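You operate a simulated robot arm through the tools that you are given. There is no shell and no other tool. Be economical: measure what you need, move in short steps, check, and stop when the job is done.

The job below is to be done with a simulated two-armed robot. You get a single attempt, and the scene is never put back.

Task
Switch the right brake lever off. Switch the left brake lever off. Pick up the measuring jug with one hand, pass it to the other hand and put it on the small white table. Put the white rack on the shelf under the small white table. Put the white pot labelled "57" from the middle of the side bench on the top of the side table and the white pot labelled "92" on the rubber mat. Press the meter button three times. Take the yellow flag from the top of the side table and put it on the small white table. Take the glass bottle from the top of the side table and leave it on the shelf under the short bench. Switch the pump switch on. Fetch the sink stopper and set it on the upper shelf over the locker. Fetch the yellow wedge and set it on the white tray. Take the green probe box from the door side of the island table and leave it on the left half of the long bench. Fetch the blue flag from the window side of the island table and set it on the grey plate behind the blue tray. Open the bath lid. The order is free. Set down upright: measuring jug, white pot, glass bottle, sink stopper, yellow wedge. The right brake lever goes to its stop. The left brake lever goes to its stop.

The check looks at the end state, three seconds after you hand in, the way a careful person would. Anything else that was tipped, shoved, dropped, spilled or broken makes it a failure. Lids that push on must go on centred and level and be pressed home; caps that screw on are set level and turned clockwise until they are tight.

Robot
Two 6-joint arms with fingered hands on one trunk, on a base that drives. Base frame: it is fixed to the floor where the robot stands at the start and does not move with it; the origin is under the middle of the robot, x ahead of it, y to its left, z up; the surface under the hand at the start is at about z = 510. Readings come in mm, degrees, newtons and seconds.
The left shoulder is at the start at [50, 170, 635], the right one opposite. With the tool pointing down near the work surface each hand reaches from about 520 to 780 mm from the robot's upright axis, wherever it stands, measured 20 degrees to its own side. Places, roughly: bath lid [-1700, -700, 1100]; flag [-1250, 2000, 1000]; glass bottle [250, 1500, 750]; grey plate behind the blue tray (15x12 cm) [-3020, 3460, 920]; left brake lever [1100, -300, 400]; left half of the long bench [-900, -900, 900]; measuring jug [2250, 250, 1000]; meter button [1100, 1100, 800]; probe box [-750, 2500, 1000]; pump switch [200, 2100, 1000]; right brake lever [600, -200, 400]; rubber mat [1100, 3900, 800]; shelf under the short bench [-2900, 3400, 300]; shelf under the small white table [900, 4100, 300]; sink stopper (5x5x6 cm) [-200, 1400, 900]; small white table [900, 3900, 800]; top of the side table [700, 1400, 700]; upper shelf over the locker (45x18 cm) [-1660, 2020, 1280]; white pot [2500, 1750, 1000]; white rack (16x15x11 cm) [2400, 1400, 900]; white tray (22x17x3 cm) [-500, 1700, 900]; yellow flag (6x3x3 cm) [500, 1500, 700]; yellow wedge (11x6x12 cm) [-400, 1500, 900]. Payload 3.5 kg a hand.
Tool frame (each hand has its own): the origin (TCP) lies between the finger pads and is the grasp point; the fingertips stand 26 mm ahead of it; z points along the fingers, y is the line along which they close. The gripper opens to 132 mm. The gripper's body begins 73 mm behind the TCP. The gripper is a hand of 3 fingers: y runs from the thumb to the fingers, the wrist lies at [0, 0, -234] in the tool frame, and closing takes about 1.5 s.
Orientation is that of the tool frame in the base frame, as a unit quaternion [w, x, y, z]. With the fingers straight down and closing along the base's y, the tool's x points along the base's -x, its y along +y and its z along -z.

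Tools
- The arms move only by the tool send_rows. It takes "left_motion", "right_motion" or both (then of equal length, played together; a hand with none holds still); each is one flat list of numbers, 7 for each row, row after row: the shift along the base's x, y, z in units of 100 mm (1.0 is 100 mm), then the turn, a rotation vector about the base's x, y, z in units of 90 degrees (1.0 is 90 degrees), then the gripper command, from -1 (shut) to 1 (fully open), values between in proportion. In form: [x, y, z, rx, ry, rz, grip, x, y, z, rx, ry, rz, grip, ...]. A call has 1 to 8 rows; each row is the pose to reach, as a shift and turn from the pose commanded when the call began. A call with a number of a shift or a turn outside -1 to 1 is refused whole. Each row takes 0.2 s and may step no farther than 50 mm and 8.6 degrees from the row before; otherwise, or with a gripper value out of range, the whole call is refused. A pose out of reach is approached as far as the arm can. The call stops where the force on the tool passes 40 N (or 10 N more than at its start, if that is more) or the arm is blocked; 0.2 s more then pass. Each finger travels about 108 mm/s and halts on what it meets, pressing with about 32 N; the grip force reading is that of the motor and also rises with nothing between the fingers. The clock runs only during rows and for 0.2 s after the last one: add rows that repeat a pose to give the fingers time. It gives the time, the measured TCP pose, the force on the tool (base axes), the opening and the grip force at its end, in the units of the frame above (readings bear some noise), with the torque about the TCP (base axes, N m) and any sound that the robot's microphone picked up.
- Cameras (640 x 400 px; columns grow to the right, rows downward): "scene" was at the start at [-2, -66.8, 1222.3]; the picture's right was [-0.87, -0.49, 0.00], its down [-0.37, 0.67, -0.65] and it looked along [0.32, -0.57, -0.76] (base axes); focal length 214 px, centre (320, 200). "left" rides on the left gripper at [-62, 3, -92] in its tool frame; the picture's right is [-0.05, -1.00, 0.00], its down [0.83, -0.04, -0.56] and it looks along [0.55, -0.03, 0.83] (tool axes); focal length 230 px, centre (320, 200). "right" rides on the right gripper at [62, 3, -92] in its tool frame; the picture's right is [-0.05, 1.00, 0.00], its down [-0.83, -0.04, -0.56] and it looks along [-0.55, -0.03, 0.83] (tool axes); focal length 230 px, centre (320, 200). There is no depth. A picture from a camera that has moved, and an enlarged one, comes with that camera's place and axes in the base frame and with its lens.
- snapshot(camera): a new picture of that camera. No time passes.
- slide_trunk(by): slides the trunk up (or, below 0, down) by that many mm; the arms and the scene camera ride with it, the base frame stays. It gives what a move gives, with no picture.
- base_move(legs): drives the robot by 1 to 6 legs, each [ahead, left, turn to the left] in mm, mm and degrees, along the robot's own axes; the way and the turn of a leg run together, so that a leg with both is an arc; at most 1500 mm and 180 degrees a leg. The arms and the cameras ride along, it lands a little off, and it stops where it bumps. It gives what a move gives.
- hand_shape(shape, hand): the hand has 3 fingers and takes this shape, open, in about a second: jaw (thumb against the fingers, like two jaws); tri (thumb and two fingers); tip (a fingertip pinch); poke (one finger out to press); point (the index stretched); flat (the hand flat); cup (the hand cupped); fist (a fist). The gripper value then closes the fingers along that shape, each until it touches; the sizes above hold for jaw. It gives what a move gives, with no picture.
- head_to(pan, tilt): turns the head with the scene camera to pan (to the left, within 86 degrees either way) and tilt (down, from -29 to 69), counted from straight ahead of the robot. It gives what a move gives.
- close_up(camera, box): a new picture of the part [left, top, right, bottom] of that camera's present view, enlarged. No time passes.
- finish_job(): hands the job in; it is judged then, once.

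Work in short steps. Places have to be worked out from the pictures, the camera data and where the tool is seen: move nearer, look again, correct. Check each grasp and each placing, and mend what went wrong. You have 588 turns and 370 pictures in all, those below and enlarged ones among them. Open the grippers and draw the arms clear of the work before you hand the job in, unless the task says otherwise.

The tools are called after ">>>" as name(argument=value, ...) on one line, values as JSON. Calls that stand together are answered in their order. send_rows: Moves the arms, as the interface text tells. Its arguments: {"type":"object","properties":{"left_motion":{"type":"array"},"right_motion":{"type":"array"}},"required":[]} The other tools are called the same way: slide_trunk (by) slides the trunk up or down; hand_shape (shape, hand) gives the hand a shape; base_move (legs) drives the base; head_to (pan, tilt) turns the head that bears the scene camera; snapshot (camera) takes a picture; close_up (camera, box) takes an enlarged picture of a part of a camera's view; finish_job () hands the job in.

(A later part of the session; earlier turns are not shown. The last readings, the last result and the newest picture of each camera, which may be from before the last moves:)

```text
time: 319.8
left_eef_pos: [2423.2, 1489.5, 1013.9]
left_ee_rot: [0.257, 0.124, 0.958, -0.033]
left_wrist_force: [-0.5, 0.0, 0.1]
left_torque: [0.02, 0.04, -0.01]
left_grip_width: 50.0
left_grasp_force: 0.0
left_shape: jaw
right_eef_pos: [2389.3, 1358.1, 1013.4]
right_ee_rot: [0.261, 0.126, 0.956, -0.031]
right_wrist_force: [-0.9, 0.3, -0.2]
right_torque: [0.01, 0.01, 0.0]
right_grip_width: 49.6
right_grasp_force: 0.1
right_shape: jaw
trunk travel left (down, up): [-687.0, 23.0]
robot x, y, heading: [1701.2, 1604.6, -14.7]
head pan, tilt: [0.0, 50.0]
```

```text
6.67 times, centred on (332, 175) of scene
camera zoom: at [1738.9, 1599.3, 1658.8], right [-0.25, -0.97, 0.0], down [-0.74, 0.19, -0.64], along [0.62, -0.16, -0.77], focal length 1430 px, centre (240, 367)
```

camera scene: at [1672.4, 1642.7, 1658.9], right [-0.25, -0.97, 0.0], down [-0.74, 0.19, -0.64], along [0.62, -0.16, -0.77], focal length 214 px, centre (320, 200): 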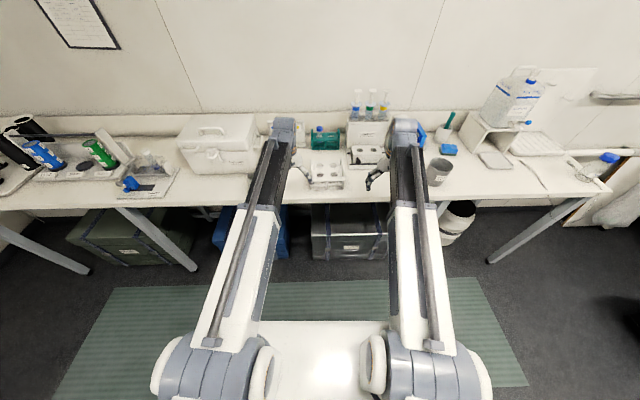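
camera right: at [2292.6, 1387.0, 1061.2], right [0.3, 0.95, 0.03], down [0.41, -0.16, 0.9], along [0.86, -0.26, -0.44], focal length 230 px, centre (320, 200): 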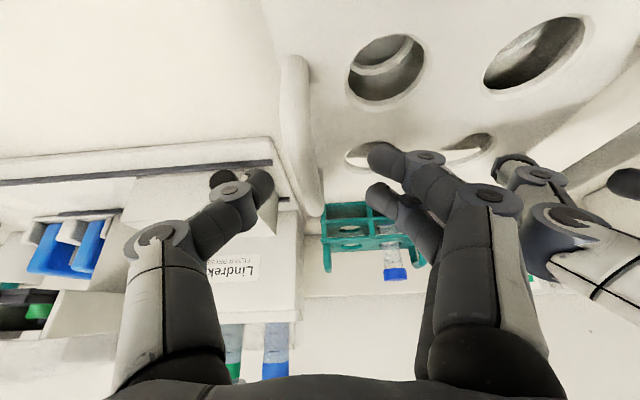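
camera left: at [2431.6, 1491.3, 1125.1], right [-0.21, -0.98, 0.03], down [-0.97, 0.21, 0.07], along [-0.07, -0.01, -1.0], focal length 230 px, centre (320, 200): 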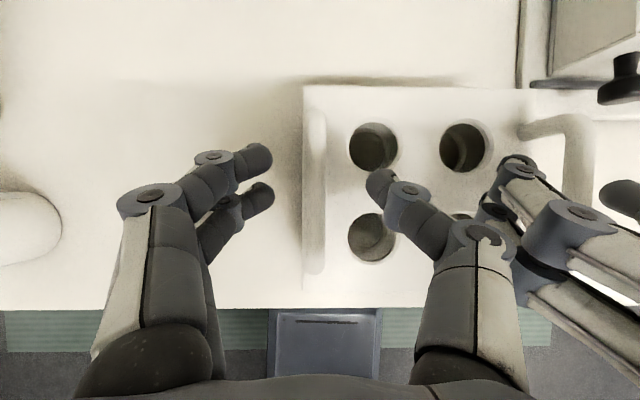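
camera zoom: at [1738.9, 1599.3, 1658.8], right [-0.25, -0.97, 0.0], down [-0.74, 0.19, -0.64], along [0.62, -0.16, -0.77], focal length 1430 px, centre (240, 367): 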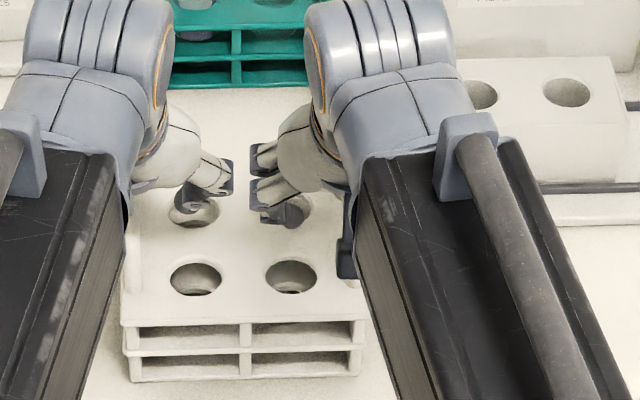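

Bars lie between the fingers on both hands. Close both.

>>> send_rows(left_motion=[0, 0, 0, 0, 0, 0, -0.6, 0, 0, 0, 0, 0, 0, -1, 0, 0, 0, 0, 0, 0, -1, 0, 0, 0, 0, 0, 0, -1, 0, 0, 0, 0, 0, 0, -1], right_motion=[0, 0, 0, 0, 0, 0, -0.6, 0, 0, 0, 0, 0, 0, -1, 0, 0, 0, 0, 0, 0, -1, 0, 0, 0, 0, 0, 0, -1, 0, 0, 0, 0, 0, 0, -1])

>>> snapshot(camera="left")

>>> snapshot(camera="right")

```text
time: 321.0
left_eef_pos: [2421.6, 1490.6, 1015.0]
left_ee_rot: [0.257, 0.124, 0.958, -0.033]
left_wrist_force: [0.8, -1.0, 0.9]
left_torque: [-0.02, -0.1, 0.02]
left_grip_width: 5.2
left_grasp_force: 32.6
left_shape: jaw
right_eef_pos: [2388.4, 1358.3, 1013.9]
right_ee_rot: [0.261, 0.126, 0.957, -0.031]
right_wrist_force: [-0.3, 0.1, 0.7]
right_torque: [0.01, -0.06, 0.06]
right_grip_width: 4.9
right_grasp_force: 31.7
right_shape: jaw
trunk travel left (down, up): [-687.0, 23.0]
robot x, y, heading: [1698.8, 1609.5, -14.4]
head pan, tilt: [0.0, 50.0]
```

```text
216 pictures are left
camera left: at [2431.2, 1491.3, 1125.4], right [-0.21, -0.98, 0.03], down [-0.97, 0.21, 0.07], along [-0.07, -0.01, -1.0], focal length 230 px, centre (320, 200)
```

left: 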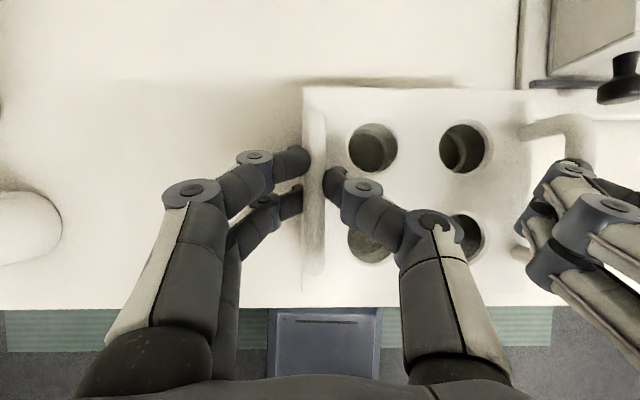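

```text
215 pictures are left
camera right: at [2292.2, 1387.1, 1061.5], right [0.3, 0.95, 0.03], down [0.41, -0.16, 0.9], along [0.86, -0.26, -0.43], focal length 230 px, centre (320, 200)
```

right: 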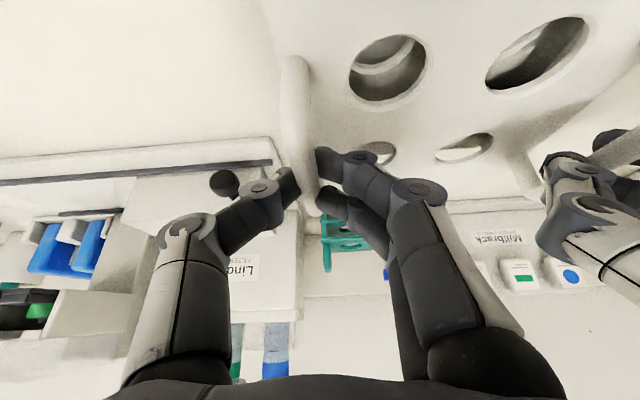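

Both bars gripped. Lift both hands together 40 mm and check.

>>> send_rows(left_motion=[0, 0, 0.1, 0, 0, 0, -1, 0, 0, 0.2, 0, 0, 0, -1, 0, 0, 0.3, 0, 0, 0, -1, 0, 0, 0.4, 0, 0, 0, -1], right_motion=[0, 0, 0.1, 0, 0, 0, -1, 0, 0, 0.2, 0, 0, 0, -1, 0, 0, 0.3, 0, 0, 0, -1, 0, 0, 0.4, 0, 0, 0, -1])

>>> snapshot(camera="left")

>>> close_up(camera="scene", box=[284, 145, 380, 205])

```text
time: 322.0
left_eef_pos: [2422.9, 1489.9, 1053.8]
left_ee_rot: [0.257, 0.124, 0.958, -0.033]
left_wrist_force: [0.2, -0.8, -0.8]
left_torque: [-0.03, 0.03, 0.02]
left_grip_width: 5.1
left_grasp_force: 32.0
left_shape: jaw
right_eef_pos: [2388.9, 1358.0, 1053.7]
right_ee_rot: [0.261, 0.126, 0.957, -0.031]
right_wrist_force: [0.5, 0.5, -0.8]
right_torque: [0.03, 0.05, 0.05]
right_grip_width: 5.0
right_grasp_force: 32.0
right_shape: jaw
trunk travel left (down, up): [-687.0, 23.0]
robot x, y, heading: [1702.8, 1605.6, -14.8]
head pan, tilt: [0.0, 50.0]
```

```text
214 pictures are left
camera left: at [2431.4, 1491.6, 1165.9], right [-0.21, -0.98, 0.03], down [-0.97, 0.21, 0.07], along [-0.07, -0.01, -1.0], focal length 230 px, centre (320, 200)
```

left: 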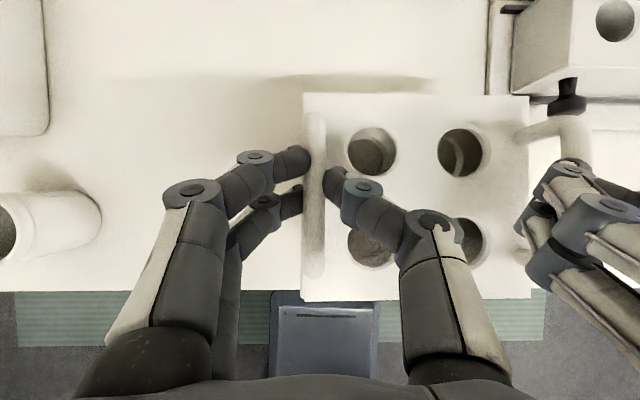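

```text
6.67 times, centred on (332, 175) of scene
camera zoom: at [1738.6, 1599.4, 1658.8], right [-0.25, -0.97, 0.0], down [-0.74, 0.19, -0.64], along [0.62, -0.16, -0.77], focal length 1430 px, centre (240, 367)
```

zoom: 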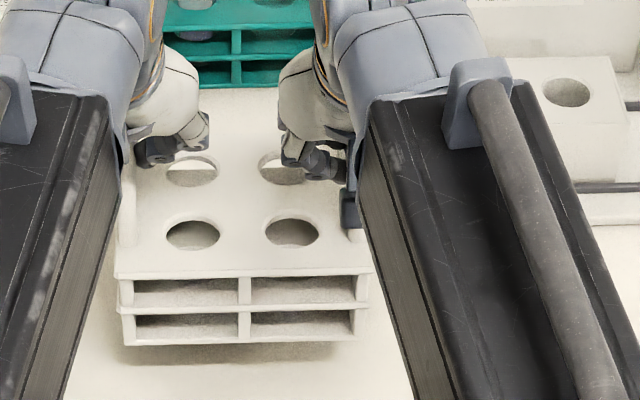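

Level lift. Raise 70 more, back off, and carry it to the small white table.

>>> send_rows(left_motion=[0, 0, 0.17, 0, 0, 0, -1, 0, 0, 0.35, 0, 0, 0, -1, 0, 0, 0.52, 0, 0, 0, -1, 0, 0, 0.7, 0, 0, 0, -1], right_motion=[0, 0, 0.17, 0, 0, 0, -1, 0, 0, 0.35, 0, 0, 0, -1, 0, 0, 0.52, 0, 0, 0, -1, 0, 0, 0.7, 0, 0, 0, -1])

>>> base_move(legs=[[-110, 0, 0], [0, 1000, 0], [0, 0, 89.5], [0, 600, 0], [0, 620, 0]])

>>> head_to(pan=0, tilt=40)

>>> snapshot(camera="scene")

```text
time: 323.0
left_eef_pos: [2423.3, 1490.4, 1124.8]
left_ee_rot: [0.257, 0.125, 0.958, -0.033]
left_wrist_force: [-0.3, -4.6, -0.8]
left_torque: [-0.12, 0.03, -0.01]
left_grip_width: 5.0
left_grasp_force: 32.6
left_shape: jaw
right_eef_pos: [2387.8, 1356.3, 1125.3]
right_ee_rot: [0.262, 0.126, 0.956, -0.031]
right_wrist_force: [0.6, 5.0, -1.5]
right_torque: [0.09, -0.02, 0.03]
right_grip_width: 5.1
right_grasp_force: 31.8
right_shape: jaw
trunk travel left (down, up): [-687.0, 23.0]
robot x, y, heading: [1702.4, 1604.4, -14.9]
head pan, tilt: [0.0, 50.0]
```

```text
time: 338.9
left_eef_pos: [799.5, 3651.0, 1122.7]
left_ee_rot: [0.207, -0.581, 0.772, 0.156]
left_wrist_force: [4.8, -1.3, -2.3]
left_torque: [-0.01, -0.04, -0.02]
left_grip_width: 4.7
left_grasp_force: 32.2
left_shape: jaw
right_eef_pos: [932.9, 3610.7, 1124.9]
right_ee_rot: [0.208, -0.578, 0.772, 0.16]
right_wrist_force: [-5.1, 1.3, -1.3]
right_torque: [0.02, 0.06, 0.1]
right_grip_width: 4.5
right_grasp_force: 31.7
right_shape: jaw
trunk travel left (down, up): [-687.0, 23.0]
robot x, y, heading: [663.6, 2931.2, 73.7]
head pan, tilt: [0.0, 50.0]
```

```text
time: 339.6
left_eef_pos: [800.5, 3650.2, 1124.5]
left_ee_rot: [0.206, -0.581, 0.772, 0.156]
left_wrist_force: [2.8, -0.6, -1.9]
left_torque: [0.0, -0.04, -0.01]
left_grip_width: 4.9
left_grasp_force: 32.3
left_shape: jaw
right_eef_pos: [932.0, 3611.7, 1124.3]
right_ee_rot: [0.209, -0.578, 0.773, 0.16]
right_wrist_force: [-2.4, 0.6, -1.0]
right_torque: [-0.01, 0.03, 0.05]
right_grip_width: 4.5
right_grasp_force: 32.0
right_shape: jaw
trunk travel left (down, up): [-687.0, 23.0]
robot x, y, heading: [667.4, 2933.3, 74.1]
head pan, tilt: [0.0, 40.0]
```

```text
212 pictures are left
camera scene: at [678.8, 2977.1, 1672.9], right [0.96, -0.28, 0.0], down [-0.18, -0.62, -0.77], along [0.21, 0.74, -0.64], focal length 214 px, centre (320, 200)
```

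scene: 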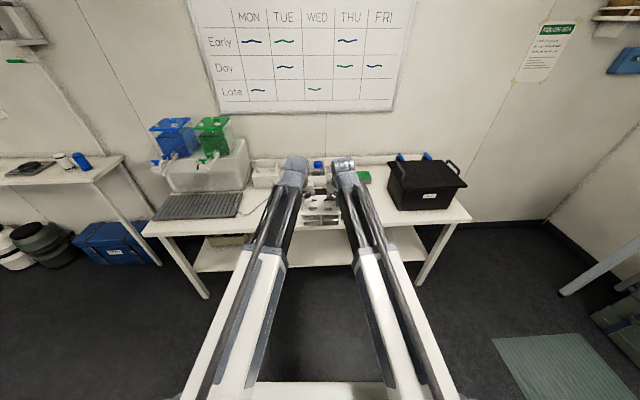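

Back up a bit, square up, then lower the trunk to see and reach the shelf.

>>> base_move(legs=[[-200, 0, 0.9]])

>>> slide_trunk(by=-600)

>>> head_to(pan=0, tilt=25)

>>> snapshot(camera="scene")

```text
time: 341.2
left_eef_pos: [737.5, 3458.1, 1123.6]
left_ee_rot: [0.206, -0.585, 0.768, 0.157]
left_wrist_force: [2.9, -0.2, -1.0]
left_torque: [-0.04, -0.04, -0.02]
left_grip_width: 4.9
left_grasp_force: 31.9
left_shape: jaw
right_eef_pos: [871.7, 3422.3, 1124.8]
right_ee_rot: [0.208, -0.583, 0.768, 0.162]
right_wrist_force: [-1.7, -0.5, -0.6]
right_torque: [0.05, 0.05, 0.08]
right_grip_width: 4.6
right_grasp_force: 31.6
right_shape: jaw
trunk travel left (down, up): [-687.0, 23.0]
robot x, y, heading: [612.3, 2739.4, 74.4]
head pan, tilt: [0.0, 40.0]
```

```text
refused: -600 is not a number from -400 to 400
```

```text
time: 341.9
left_eef_pos: [737.4, 3459.3, 1124.9]
left_ee_rot: [0.206, -0.585, 0.769, 0.157]
left_wrist_force: [1.3, 0.1, -0.6]
left_torque: [-0.01, -0.07, -0.01]
left_grip_width: 4.7
left_grasp_force: 32.0
left_shape: jaw
right_eef_pos: [871.2, 3421.8, 1124.1]
right_ee_rot: [0.207, -0.582, 0.77, 0.161]
right_wrist_force: [-1.2, -0.5, -0.2]
right_torque: [0.0, 0.01, 0.09]
right_grip_width: 4.7
right_grasp_force: 32.3
right_shape: jaw
trunk travel left (down, up): [-687.0, 23.0]
robot x, y, heading: [610.5, 2741.5, 74.6]
head pan, tilt: [0.0, 25.0]
```

```text
211 pictures are left
camera scene: at [625.9, 2791.0, 1696.3], right [0.96, -0.27, 0.0], down [-0.11, -0.41, -0.91], along [0.24, 0.87, -0.42], focal length 214 px, centre (320, 200)
```

scene: 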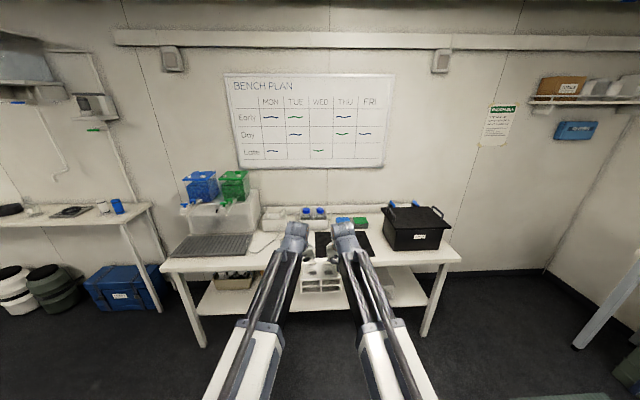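

>>> slide_trunk(by=-400)

>>> slide_trunk(by=-180)

>>> snapshot(camera="scene")

>>> close_up(camera="scene", box=[160, 150, 480, 300])

```text
time: 345.8
left_eef_pos: [737.3, 3457.9, 723.5]
left_ee_rot: [0.207, -0.584, 0.769, 0.156]
left_wrist_force: [1.8, 0.6, -1.5]
left_torque: [0.0, -0.02, -0.01]
left_grip_width: 4.8
left_grasp_force: 31.5
left_shape: jaw
right_eef_pos: [871.0, 3421.4, 725.3]
right_ee_rot: [0.207, -0.582, 0.769, 0.161]
right_wrist_force: [-2.7, -0.5, -1.4]
right_torque: [0.02, 0.04, 0.06]
right_grip_width: 4.6
right_grasp_force: 32.4
right_shape: jaw
trunk travel left (down, up): [-287.0, 423.0]
robot x, y, heading: [611.1, 2742.3, 74.6]
head pan, tilt: [0.0, 25.0]
```

```text
time: 347.8
left_eef_pos: [738.0, 3458.9, 543.6]
left_ee_rot: [0.206, -0.584, 0.769, 0.157]
left_wrist_force: [2.9, -0.2, -1.8]
left_torque: [0.0, -0.01, -0.03]
left_grip_width: 4.7
left_grasp_force: 32.0
left_shape: jaw
right_eef_pos: [871.0, 3422.7, 545.4]
right_ee_rot: [0.207, -0.583, 0.769, 0.162]
right_wrist_force: [-3.1, 0.6, -0.6]
right_torque: [0.02, 0.04, 0.08]
right_grip_width: 4.4
right_grasp_force: 31.9
right_shape: jaw
trunk travel left (down, up): [-107.0, 603.0]
robot x, y, heading: [610.2, 2743.3, 74.6]
head pan, tilt: [0.0, 25.0]
```

```text
210 pictures are left
camera scene: at [625.9, 2791.1, 1116.4], right [0.96, -0.27, 0.0], down [-0.11, -0.41, -0.91], along [0.24, 0.87, -0.42], focal length 214 px, centre (320, 200)
```

scene: 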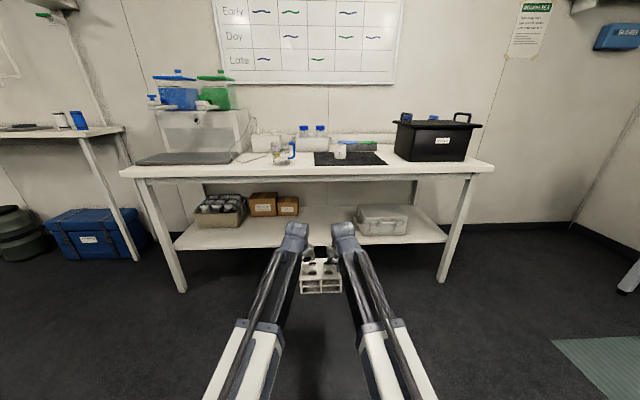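

```text
2.00 times, centred on (320, 225) of scene
camera zoom: at [625.9, 2791.1, 1116.4], right [0.96, -0.27, 0.0], down [-0.11, -0.41, -0.91], along [0.24, 0.87, -0.42], focal length 429 px, centre (320, 150)
```

zoom: 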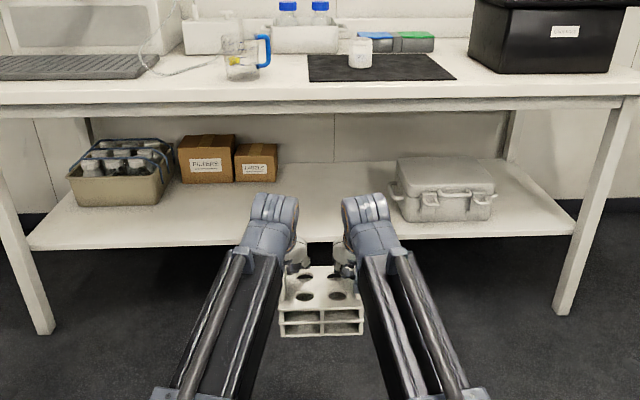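

Shelf z≈354, apron bottom ≈746. Lower to rack-bottom ≈365 and advance most of the way.

>>> slide_trunk(by=-66)

>>> base_move(legs=[[240, 0, 0.4]])

>>> snapshot(camera="scene")

>>> snapshot(camera="right")

```text
time: 348.8
left_eef_pos: [737.4, 3458.6, 479.5]
left_ee_rot: [0.206, -0.585, 0.768, 0.157]
left_wrist_force: [1.7, -0.2, -1.5]
left_torque: [0.0, -0.04, 0.0]
left_grip_width: 4.7
left_grasp_force: 32.3
left_shape: jaw
right_eef_pos: [869.7, 3422.4, 479.4]
right_ee_rot: [0.208, -0.582, 0.769, 0.161]
right_wrist_force: [-2.3, -0.5, -0.9]
right_torque: [0.03, 0.08, 0.08]
right_grip_width: 4.6
right_grasp_force: 32.2
right_shape: jaw
trunk travel left (down, up): [-41.0, 669.0]
robot x, y, heading: [612.5, 2737.0, 74.7]
head pan, tilt: [0.0, 25.0]
```

```text
time: 350.6
left_eef_pos: [797.7, 3692.6, 478.6]
left_ee_rot: [0.205, -0.587, 0.767, 0.157]
left_wrist_force: [2.6, -0.3, -0.2]
left_torque: [0.03, -0.03, 0.03]
left_grip_width: 4.6
left_grasp_force: 32.1
left_shape: jaw
right_eef_pos: [930.4, 3655.6, 479.1]
right_ee_rot: [0.208, -0.585, 0.767, 0.162]
right_wrist_force: [-2.6, -0.3, -1.4]
right_torque: [0.02, 0.0, 0.04]
right_grip_width: 4.5
right_grasp_force: 32.6
right_shape: jaw
trunk travel left (down, up): [-41.0, 669.0]
robot x, y, heading: [674.4, 2970.9, 74.9]
head pan, tilt: [0.0, 25.0]
```

```text
208 pictures are left
camera scene: at [688.9, 3023.5, 1050.3], right [0.97, -0.26, 0.0], down [-0.11, -0.41, -0.91], along [0.24, 0.88, -0.42], focal length 214 px, centre (320, 200)
```

scene: 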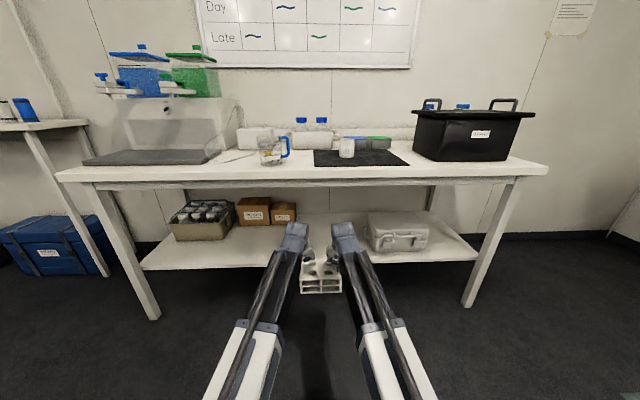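

```text
207 pictures are left
camera right: at [901.6, 3560.9, 526.0], right [-0.95, 0.31, 0.03], down [0.16, 0.41, 0.9], along [0.26, 0.86, -0.44], focal length 230 px, centre (320, 200)
```

right: 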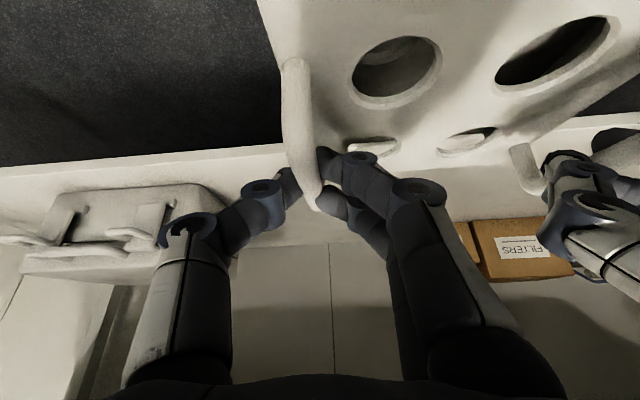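

>>> close_up(camera="scene", box=[256, 215, 416, 305])

```text
4.00 times, centred on (336, 260) of scene
camera zoom: at [688.9, 3023.5, 1050.3], right [0.97, -0.26, 0.0], down [-0.11, -0.41, -0.91], along [0.24, 0.88, -0.42], focal length 858 px, centre (256, -40)
```

zoom: 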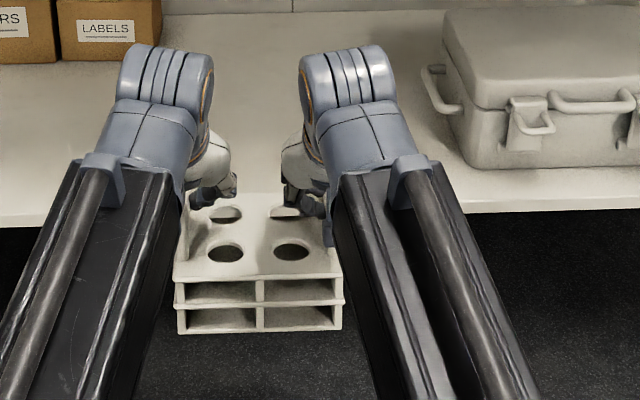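

The shelf may be as high as ~389, so I raise 45 mm before going over its edge, then advance 60 and look.

>>> slide_trunk(by=45)

>>> base_move(legs=[[70, 0, 0]])

>>> snapshot(camera="right")

>>> snapshot(camera="left")

>>> close_up(camera="scene", box=[226, 160, 416, 280])

```text
time: 351.5
left_eef_pos: [797.3, 3691.1, 522.6]
left_ee_rot: [0.206, -0.586, 0.768, 0.157]
left_wrist_force: [1.2, 0.7, -1.3]
left_torque: [-0.03, -0.03, 0.0]
left_grip_width: 4.7
left_grasp_force: 31.8
left_shape: jaw
right_eef_pos: [930.5, 3655.3, 523.6]
right_ee_rot: [0.208, -0.584, 0.768, 0.161]
right_wrist_force: [-1.2, -1.5, -0.5]
right_torque: [0.04, 0.06, 0.03]
right_grip_width: 4.5
right_grasp_force: 32.6
right_shape: jaw
trunk travel left (down, up): [-86.0, 624.0]
robot x, y, heading: [673.0, 2974.5, 75.0]
head pan, tilt: [0.0, 25.0]
```

```text
time: 352.5
left_eef_pos: [816.2, 3759.2, 522.3]
left_ee_rot: [0.206, -0.586, 0.768, 0.158]
left_wrist_force: [1.0, 0.2, -1.1]
left_torque: [0.02, -0.03, 0.0]
left_grip_width: 4.9
left_grasp_force: 31.9
left_shape: jaw
right_eef_pos: [949.2, 3722.9, 524.1]
right_ee_rot: [0.207, -0.584, 0.768, 0.161]
right_wrist_force: [-0.8, 0.3, -1.7]
right_torque: [0.05, 0.03, 0.06]
right_grip_width: 4.5
right_grasp_force: 31.7
right_shape: jaw
trunk travel left (down, up): [-86.0, 624.0]
robot x, y, heading: [692.2, 3040.1, 74.8]
head pan, tilt: [0.0, 25.0]
```

```text
205 pictures are left
camera right: at [920.9, 3628.5, 571.0], right [-0.95, 0.31, 0.03], down [0.16, 0.41, 0.9], along [0.26, 0.86, -0.44], focal length 230 px, centre (320, 200)
```

right: 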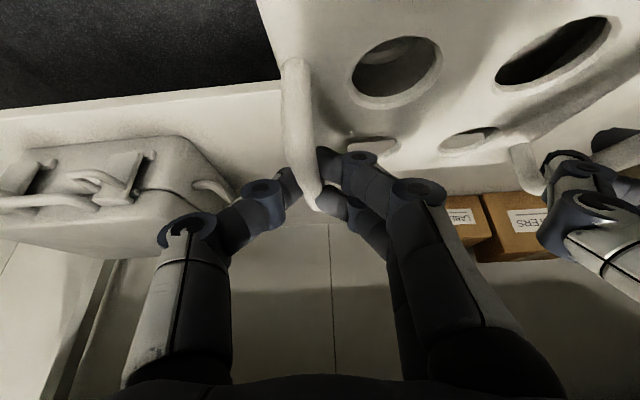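

```text
204 pictures are left
camera left: at [816.6, 3766.4, 633.9], right [0.98, -0.22, 0.03], down [-0.22, -0.97, 0.07], along [0.01, -0.07, -1.0], focal length 230 px, centre (320, 200)
```

left: 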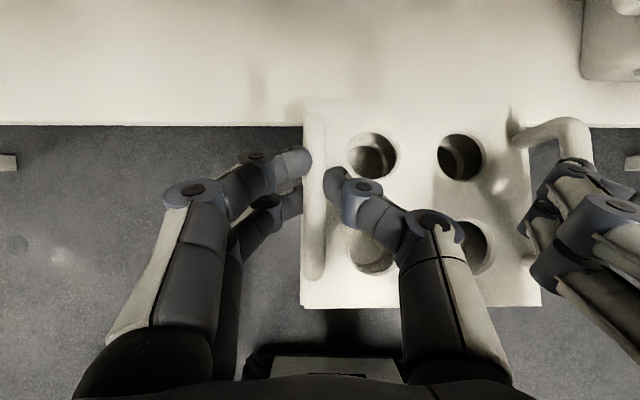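

```text
3.33 times, centred on (321, 220) of scene
camera zoom: at [707.4, 3091.5, 1095.3], right [0.97, -0.26, 0.0], down [-0.11, -0.41, -0.91], along [0.24, 0.87, -0.42], focal length 715 px, centre (317, 133)
```

zoom: 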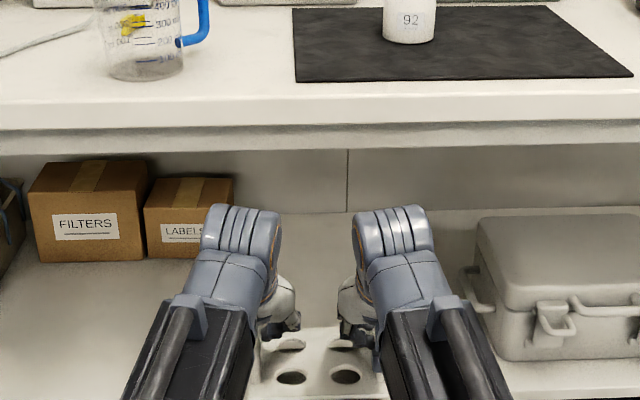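

The left camera shows the shelf edge recessed at l≈3915 with z≈330. Lower 30 and go in 155 mm.

>>> slide_trunk(by=-32)

>>> base_move(legs=[[158, 0, 0]])

>>> snapshot(camera="left")

>>> snapshot(camera="right")

>>> snapshot(camera="scene")

```text
time: 353.3
left_eef_pos: [817.0, 3759.1, 489.8]
left_ee_rot: [0.206, -0.586, 0.768, 0.156]
left_wrist_force: [1.7, 0.8, -0.4]
left_torque: [0.0, -0.02, 0.04]
left_grip_width: 4.6
left_grasp_force: 32.0
left_shape: jaw
right_eef_pos: [950.8, 3723.3, 491.9]
right_ee_rot: [0.208, -0.584, 0.768, 0.162]
right_wrist_force: [-1.4, 0.2, -1.1]
right_torque: [0.03, 0.06, 0.05]
right_grip_width: 4.6
right_grasp_force: 31.2
right_shape: jaw
trunk travel left (down, up): [-54.0, 656.0]
robot x, y, heading: [694.3, 3038.4, 74.9]
head pan, tilt: [0.0, 25.0]
```

```text
time: 354.7
left_eef_pos: [860.0, 3910.5, 490.7]
left_ee_rot: [0.206, -0.585, 0.769, 0.156]
left_wrist_force: [1.2, 0.7, -1.1]
left_torque: [0.01, -0.04, 0.01]
left_grip_width: 4.6
left_grasp_force: 32.1
left_shape: jaw
right_eef_pos: [993.5, 3874.1, 491.7]
right_ee_rot: [0.208, -0.582, 0.769, 0.162]
right_wrist_force: [-1.7, -1.0, -1.0]
right_torque: [0.04, 0.07, 0.07]
right_grip_width: 4.6
right_grasp_force: 31.6
right_shape: jaw
trunk travel left (down, up): [-54.0, 656.0]
robot x, y, heading: [732.3, 3191.2, 74.8]
head pan, tilt: [0.0, 25.0]
```

```text
202 pictures are left
camera left: at [860.1, 3917.8, 601.9], right [0.97, -0.22, 0.03], down [-0.22, -0.97, 0.07], along [0.01, -0.07, -1.0], focal length 230 px, centre (320, 200)
```

left: 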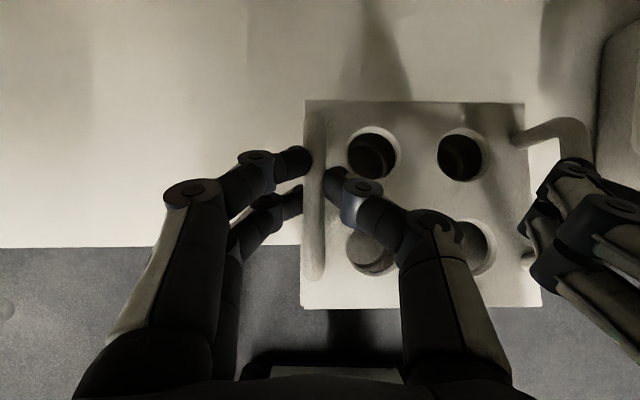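

```text
201 pictures are left
camera right: at [964.0, 3779.6, 539.0], right [-0.95, 0.31, 0.03], down [0.16, 0.41, 0.9], along [0.27, 0.86, -0.44], focal length 230 px, centre (320, 200)
```

right: 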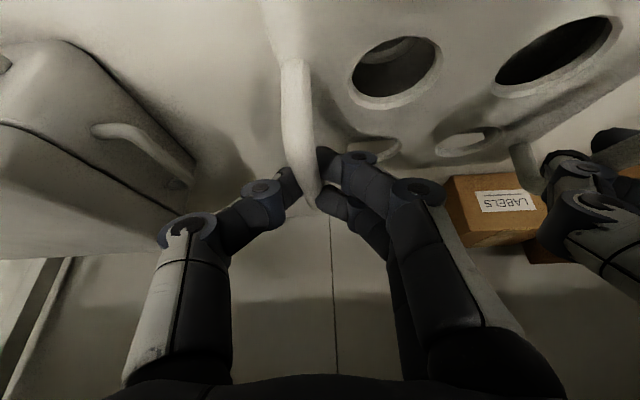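

```text
200 pictures are left
camera scene: at [749.0, 3243.3, 1063.3], right [0.96, -0.26, 0.0], down [-0.11, -0.41, -0.91], along [0.24, 0.87, -0.42], focal length 214 px, centre (320, 200)
```

scene: 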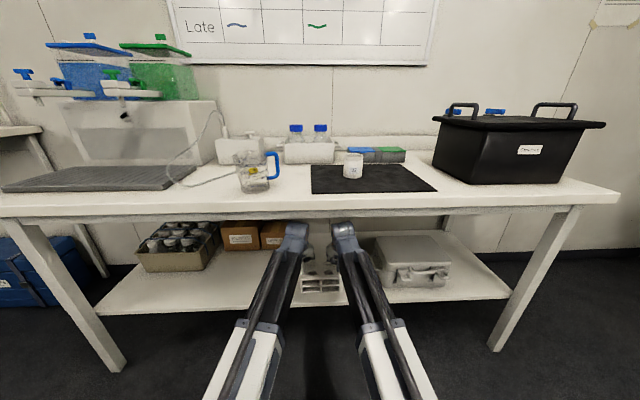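

Shelf edge at l≈3927, rack's near edge at 3918; go in 33 mm more, then lower to contact.

>>> base_move(legs=[[35, 0, 0]])

>>> slide_trunk(by=-25)

>>> snapshot(camera="left")

```text
time: 355.5
left_eef_pos: [868.4, 3943.5, 490.2]
left_ee_rot: [0.206, -0.585, 0.769, 0.156]
left_wrist_force: [1.7, -0.5, -1.4]
left_torque: [0.0, 0.01, 0.01]
left_grip_width: 4.2
left_grasp_force: 32.2
left_shape: jaw
right_eef_pos: [1002.6, 3907.4, 492.2]
right_ee_rot: [0.208, -0.582, 0.769, 0.161]
right_wrist_force: [-1.4, 0.5, -0.9]
right_torque: [0.06, 0.01, 0.06]
right_grip_width: 4.4
right_grasp_force: 32.4
right_shape: jaw
trunk travel left (down, up): [-54.0, 656.0]
robot x, y, heading: [744.1, 3226.2, 74.4]
head pan, tilt: [0.0, 25.0]
```

```text
time: 356.2
left_eef_pos: [869.2, 3942.9, 466.9]
left_ee_rot: [0.206, -0.585, 0.768, 0.157]
left_wrist_force: [0.6, 0.3, -1.4]
left_torque: [0.0, 0.02, 0.03]
left_grip_width: 4.4
left_grasp_force: 32.4
left_shape: jaw
right_eef_pos: [1002.3, 3907.3, 466.8]
right_ee_rot: [0.208, -0.583, 0.769, 0.161]
right_wrist_force: [-0.5, -0.5, -1.4]
right_torque: [0.0, 0.01, 0.07]
right_grip_width: 4.6
right_grasp_force: 31.8
right_shape: jaw
trunk travel left (down, up): [-29.0, 681.0]
robot x, y, heading: [744.7, 3228.4, 74.7]
head pan, tilt: [0.0, 25.0]
```

```text
199 pictures are left
camera left: at [869.5, 3951.0, 576.9], right [0.97, -0.22, 0.03], down [-0.22, -0.97, 0.07], along [0.01, -0.07, -1.0], focal length 230 px, centre (320, 200)
```

left: 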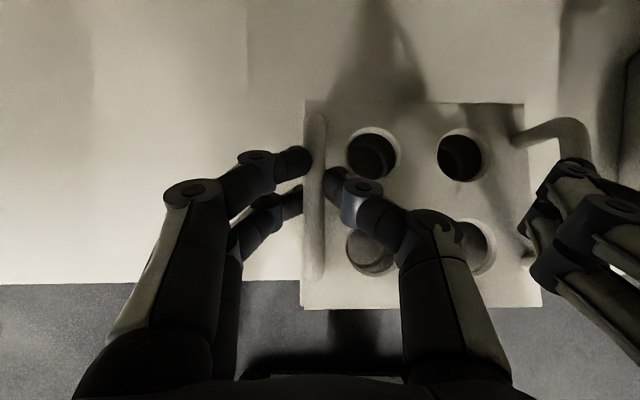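

Rack is ~24 mm inside the edge. Lower with both arms until contact.

>>> send_rows(left_motion=[0, 0, -0.05, 0, 0, 0, -1, 0, 0, -0.1, 0, 0, 0, -1, 0, 0, -0.15, 0, 0, 0, -1, 0, 0, -0.2, 0, 0, 0, -1, 0, 0, -0.25, 0, 0, 0, -1, 0, 0, -0.3, 0, 0, 0, -1, 0, 0, -0.35, 0, 0, 0, -1], right_motion=[0, 0, -0.05, 0, 0, 0, -1, 0, 0, -0.1, 0, 0, 0, -1, 0, 0, -0.15, 0, 0, 0, -1, 0, 0, -0.2, 0, 0, 0, -1, 0, 0, -0.25, 0, 0, 0, -1, 0, 0, -0.3, 0, 0, 0, -1, 0, 0, -0.35, 0, 0, 0, -1])

```text
time: 357.8
left_eef_pos: [868.9, 3945.7, 431.9]
left_ee_rot: [0.207, -0.585, 0.769, 0.156]
left_wrist_force: [-0.6, -1.2, 5.9]
left_torque: [0.25, -0.02, 0.06]
left_grip_width: 5.2
left_grasp_force: 31.8
left_shape: jaw
right_eef_pos: [1003.5, 3907.9, 432.1]
right_ee_rot: [0.208, -0.583, 0.769, 0.162]
right_wrist_force: [-0.7, -4.0, 8.4]
right_torque: [0.24, -0.09, 0.09]
right_grip_width: 5.1
right_grasp_force: 31.7
right_shape: jaw
trunk travel left (down, up): [-29.0, 681.0]
robot x, y, heading: [741.6, 3229.2, 74.7]
head pan, tilt: [0.0, 25.0]
```

Contact on both sides. Open both hands and withdraw along the tool axes.

>>> send_rows(left_motion=[0, 0, 0.01, 0, 0, 0, -0.8, 0, 0, 0.01, 0, 0, 0, -0.5, 0, 0, 0.01, 0, 0, 0, -0.3, 0, 0, 0.01, 0, 0, 0, -0.3, -0.04, -0.14, 0.26, 0, 0, 0, -0.3, -0.08, -0.29, 0.52, 0, 0, 0, -0.3, -0.1, -0.38, 0.7, 0, 0, 0, -0.3], right_motion=[0, 0, 0.01, 0, 0, 0, -0.8, 0, 0, 0.01, 0, 0, 0, -0.5, 0, 0, 0.01, 0, 0, 0, -0.3, 0, 0, 0.01, 0, 0, 0, -0.3, -0.04, -0.14, 0.26, 0, 0, 0, -0.3, -0.08, -0.29, 0.52, 0, 0, 0, -0.3, -0.1, -0.38, 0.7, 0, 0, 0, -0.3])

>>> snapshot(camera="left")

>>> snapshot(camera="right")

```text
time: 359.4
left_eef_pos: [860.2, 3905.7, 500.9]
left_ee_rot: [0.206, -0.585, 0.769, 0.156]
left_wrist_force: [0.6, 0.4, 0.7]
left_torque: [-0.02, 0.03, -0.03]
left_grip_width: 45.8
left_grasp_force: 0.0
left_shape: jaw
right_eef_pos: [992.7, 3869.8, 503.1]
right_ee_rot: [0.208, -0.583, 0.769, 0.161]
right_wrist_force: [1.0, -0.7, -0.5]
right_torque: [-0.02, -0.02, -0.01]
right_grip_width: 45.7
right_grasp_force: 0.0
right_shape: jaw
trunk travel left (down, up): [-29.0, 681.0]
robot x, y, heading: [746.8, 3226.7, 74.6]
head pan, tilt: [0.0, 25.0]
```

```text
198 pictures are left
camera left: at [860.5, 3912.6, 612.3], right [0.97, -0.22, 0.03], down [-0.22, -0.97, 0.07], along [0.01, -0.07, -1.0], focal length 230 px, centre (320, 200)
```

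left: 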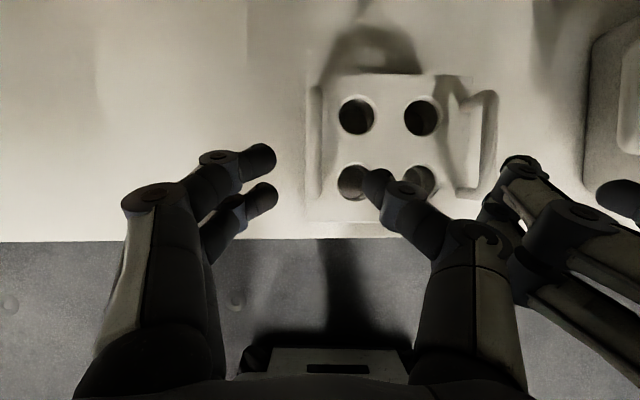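

```text
197 pictures are left
camera right: at [962.9, 3774.5, 549.0], right [-0.95, 0.31, 0.03], down [0.16, 0.41, 0.9], along [0.27, 0.86, -0.44], focal length 230 px, centre (320, 200)
```

right: 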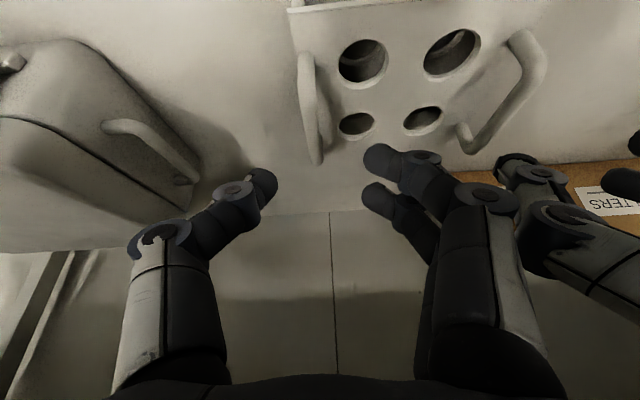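

Rack is on the shelf. Back out, raise the trunk, and look toward the island table from this side.

>>> base_move(legs=[[-500, 0, 0]])

>>> slide_trunk(by=400)

>>> slide_trunk(by=200)

>>> head_to(pan=86, tilt=25)

>>> snapshot(camera="scene")

```text
time: 362.4
left_eef_pos: [724.5, 3421.8, 501.0]
left_ee_rot: [0.205, -0.588, 0.766, 0.157]
left_wrist_force: [-0.1, 0.5, -0.3]
left_torque: [-0.04, 0.0, 0.01]
left_grip_width: 45.8
left_grasp_force: 0.0
left_shape: jaw
right_eef_pos: [856.4, 3385.2, 502.3]
right_ee_rot: [0.207, -0.586, 0.766, 0.163]
right_wrist_force: [0.0, 0.3, 0.0]
right_torque: [0.0, -0.03, 0.02]
right_grip_width: 45.9
right_grasp_force: 0.1
right_shape: jaw
trunk travel left (down, up): [-29.0, 681.0]
robot x, y, heading: [615.8, 2737.7, 74.8]
head pan, tilt: [0.0, 25.0]
```

```text
time: 366.2
left_eef_pos: [723.4, 3421.5, 902.0]
left_ee_rot: [0.205, -0.588, 0.767, 0.157]
left_wrist_force: [-0.5, 0.0, 0.0]
left_torque: [-0.02, -0.02, 0.0]
left_grip_width: 45.8
left_grasp_force: 0.1
left_shape: jaw
right_eef_pos: [856.8, 3385.5, 901.7]
right_ee_rot: [0.207, -0.586, 0.767, 0.162]
right_wrist_force: [-0.2, 0.5, 0.6]
right_torque: [0.01, -0.03, 0.0]
right_grip_width: 46.0
right_grasp_force: 0.1
right_shape: jaw
trunk travel left (down, up): [-429.0, 281.0]
robot x, y, heading: [613.5, 2741.4, 75.1]
head pan, tilt: [0.0, 25.0]
```

```text
time: 368.4
left_eef_pos: [723.7, 3420.9, 1101.6]
left_ee_rot: [0.205, -0.588, 0.766, 0.158]
left_wrist_force: [0.6, 0.1, 0.0]
left_torque: [0.01, 0.0, 0.02]
left_grip_width: 45.8
left_grasp_force: 0.0
left_shape: jaw
right_eef_pos: [856.1, 3386.6, 1102.3]
right_ee_rot: [0.207, -0.586, 0.767, 0.162]
right_wrist_force: [-1.5, 0.0, 0.6]
right_torque: [-0.01, -0.02, -0.03]
right_grip_width: 45.9
right_grasp_force: 0.1
right_shape: jaw
trunk travel left (down, up): [-629.0, 81.0]
robot x, y, heading: [612.1, 2739.0, 75.2]
head pan, tilt: [0.0, 25.0]
```

```text
time: 370.0
left_eef_pos: [724.9, 3421.0, 1100.9]
left_ee_rot: [0.204, -0.589, 0.766, 0.156]
left_wrist_force: [0.9, 0.7, -0.1]
left_torque: [-0.04, 0.03, 0.0]
left_grip_width: 45.9
left_grasp_force: 0.1
left_shape: jaw
right_eef_pos: [856.1, 3385.5, 1101.8]
right_ee_rot: [0.207, -0.586, 0.766, 0.163]
right_wrist_force: [-0.2, -0.3, -0.6]
right_torque: [0.02, 0.02, 0.0]
right_grip_width: 45.9
right_grasp_force: 0.0
right_shape: jaw
trunk travel left (down, up): [-629.0, 81.0]
robot x, y, heading: [611.9, 2737.9, 74.8]
head pan, tilt: [85.9, 25.0]
```

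```text
196 pictures are left
camera scene: at [515.7, 2732.1, 1638.3], right [0.33, 0.95, 0.0], down [0.4, -0.14, -0.91], along [-0.86, 0.29, -0.42], focal length 214 px, centre (320, 200)
```

scene: 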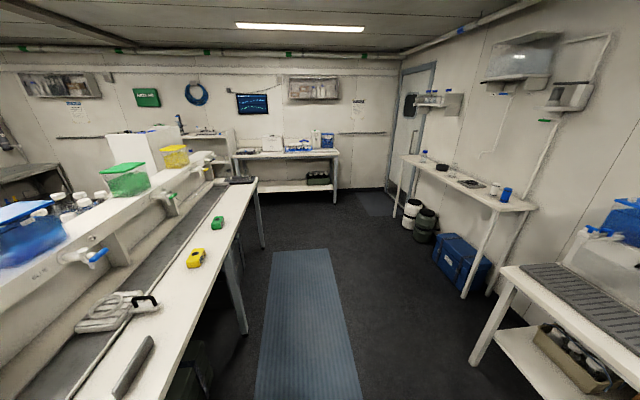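

>>> close_up(camera="scene", box=[40, 190, 280, 370])

>>> close_up(camera="scene", box=[100, 70, 350, 220])

>>> head_to(pan=86, tilt=45)

>>> snapshot(camera="scene")

```text
2.22 times, centred on (160, 280) of scene
camera zoom: at [515.7, 2732.1, 1638.3], right [0.33, 0.95, 0.0], down [0.4, -0.14, -0.91], along [-0.86, 0.29, -0.42], focal length 477 px, centre (676, 22)
```

zoom: 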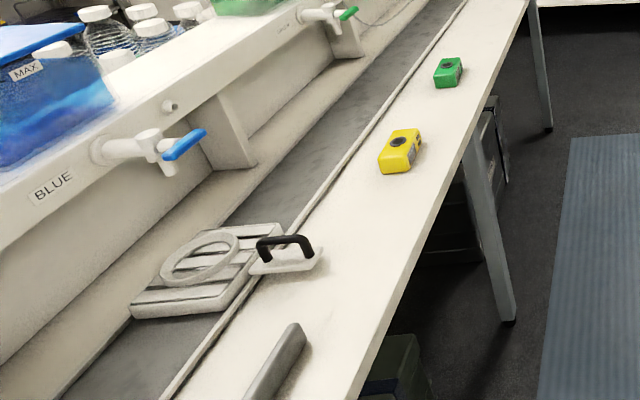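

```text
2.56 times, centred on (225, 145) of scene
camera zoom: at [515.7, 2732.1, 1638.3], right [0.33, 0.95, 0.0], down [0.4, -0.14, -0.91], along [-0.86, 0.29, -0.42], focal length 549 px, centre (563, 341)
```

zoom: 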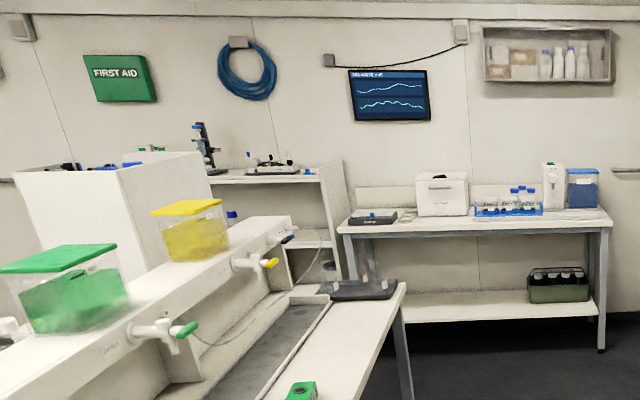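

```text
time: 370.8
left_eef_pos: [723.3, 3421.5, 1100.8]
left_ee_rot: [0.205, -0.588, 0.767, 0.157]
left_wrist_force: [-0.3, -0.7, 0.6]
left_torque: [0.01, 0.03, -0.02]
left_grip_width: 45.8
left_grasp_force: 0.0
left_shape: jaw
right_eef_pos: [856.9, 3386.3, 1101.4]
right_ee_rot: [0.207, -0.586, 0.766, 0.162]
right_wrist_force: [0.2, -0.4, 0.3]
right_torque: [0.03, 0.0, -0.01]
right_grip_width: 45.9
right_grasp_force: 0.0
right_shape: jaw
trunk travel left (down, up): [-629.0, 81.0]
robot x, y, heading: [612.0, 2742.5, 74.9]
head pan, tilt: [85.9, 45.0]
```

```text
193 pictures are left
camera scene: at [525.9, 2728.6, 1607.8], right [0.32, 0.95, 0.0], down [0.67, -0.23, -0.71], along [-0.67, 0.23, -0.71], focal length 214 px, centre (320, 200)
```

scene: 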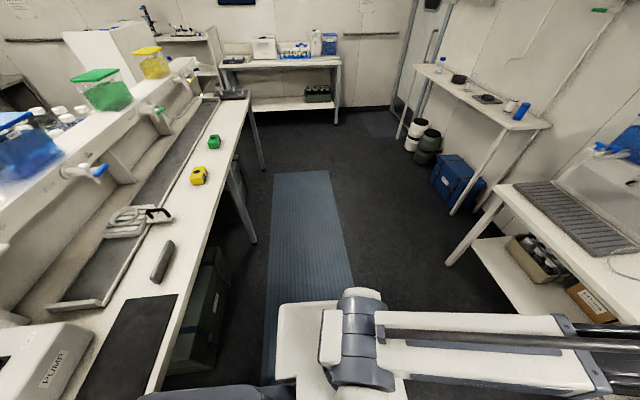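

The pump box (≈(200,2095)) is at the island's near end. Turn around to face the island's door side.

>>> slide_trunk(by=75)

>>> base_move(legs=[[0, 0, 90], [0, 0, 90]])

>>> head_to(pan=0, tilt=40)

>>> snapshot(camera="scene")

```text
time: 371.9
left_eef_pos: [722.5, 3421.6, 1176.1]
left_ee_rot: [0.206, -0.588, 0.766, 0.158]
left_wrist_force: [-0.9, 0.6, -0.4]
left_torque: [-0.02, 0.03, -0.02]
left_grip_width: 45.5
left_grasp_force: 0.0
left_shape: jaw
right_eef_pos: [855.3, 3385.6, 1177.4]
right_ee_rot: [0.207, -0.586, 0.766, 0.162]
right_wrist_force: [0.0, 0.2, -0.3]
right_torque: [-0.01, -0.01, 0.01]
right_grip_width: 45.7
right_grasp_force: 0.0
right_shape: jaw
trunk travel left (down, up): [-704.0, 6.0]
robot x, y, heading: [614.2, 2736.6, 75.0]
head pan, tilt: [85.9, 45.0]
```

```text
time: 379.9
left_eef_pos: [477.2, 2063.4, 1176.3]
left_ee_rot: [0.154, 0.777, 0.574, -0.208]
left_wrist_force: [0.4, -0.4, -1.0]
left_torque: [0.0, -0.02, 0.01]
left_grip_width: 45.9
left_grasp_force: 0.2
left_shape: jaw
right_eef_pos: [347.0, 2102.8, 1176.5]
right_ee_rot: [0.158, 0.777, 0.572, -0.209]
right_wrist_force: [-0.8, -0.4, 0.1]
right_torque: [0.0, 0.0, 0.04]
right_grip_width: 45.9
right_grasp_force: 0.1
right_shape: jaw
trunk travel left (down, up): [-704.0, 6.0]
robot x, y, heading: [612.0, 2742.2, -106.8]
head pan, tilt: [85.9, 45.0]
```

```text
time: 381.5
left_eef_pos: [478.0, 2063.2, 1176.3]
left_ee_rot: [0.153, 0.777, 0.574, -0.209]
left_wrist_force: [0.0, -0.4, 0.5]
left_torque: [-0.01, 0.0, 0.0]
left_grip_width: 45.8
left_grasp_force: 0.1
left_shape: jaw
right_eef_pos: [346.9, 2103.4, 1177.0]
right_ee_rot: [0.159, 0.777, 0.572, -0.21]
right_wrist_force: [0.4, 0.2, 0.6]
right_torque: [-0.02, 0.0, 0.01]
right_grip_width: 45.8
right_grasp_force: 0.0
right_shape: jaw
trunk travel left (down, up): [-704.0, 6.0]
robot x, y, heading: [611.6, 2740.8, -106.7]
head pan, tilt: [0.0, 40.0]
```

```text
192 pictures are left
camera scene: at [600.0, 2697.5, 1690.0], right [-0.96, 0.29, 0.0], down [0.19, 0.62, -0.77], along [-0.22, -0.73, -0.64], focal length 214 px, centre (320, 200)
```

scene: 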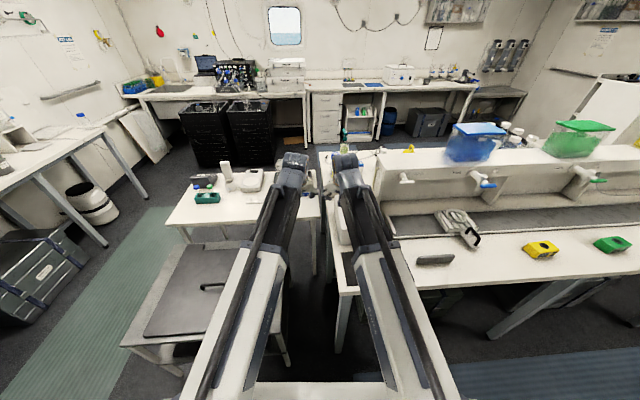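

>>> snapshot(camera="right")

>>> close_up(camera="scene", box=[290, 140, 450, 290])

```text
191 pictures are left
camera right: at [379.1, 2198.1, 1224.1], right [0.94, -0.34, 0.03], down [-0.17, -0.4, 0.9], along [-0.29, -0.85, -0.44], focal length 230 px, centre (320, 200)
```

right: 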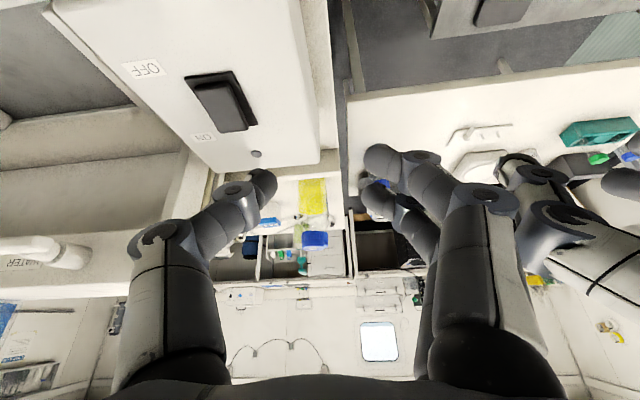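

```text
2.67 times, centred on (370, 215) of scene
camera zoom: at [600.0, 2697.5, 1690.0], right [-0.96, 0.29, 0.0], down [0.19, 0.62, -0.77], along [-0.22, -0.73, -0.64], focal length 572 px, centre (187, 160)
```

zoom: 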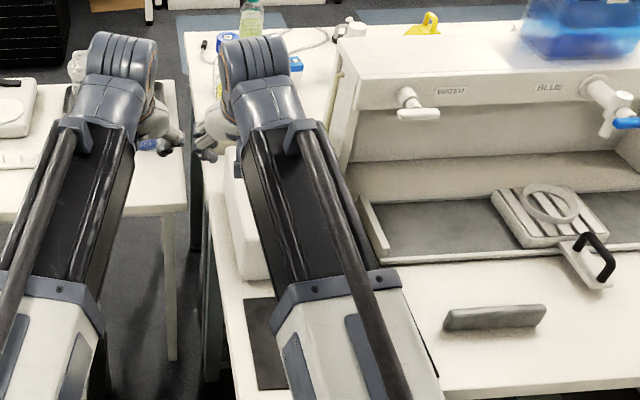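

>>> close_up(camera="right", box=[90, 20, 330, 180])

```text
2.50 times, centred on (210, 100) of right
camera zoom: at [379.1, 2198.1, 1224.1], right [0.94, -0.34, 0.03], down [-0.17, -0.4, 0.9], along [-0.29, -0.85, -0.44], focal length 575 px, centre (595, 450)
```

zoom: 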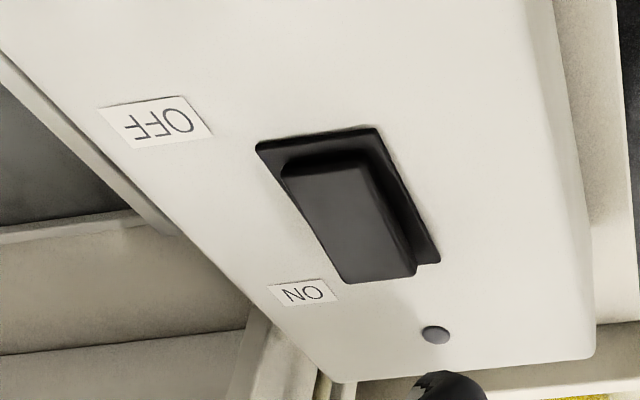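

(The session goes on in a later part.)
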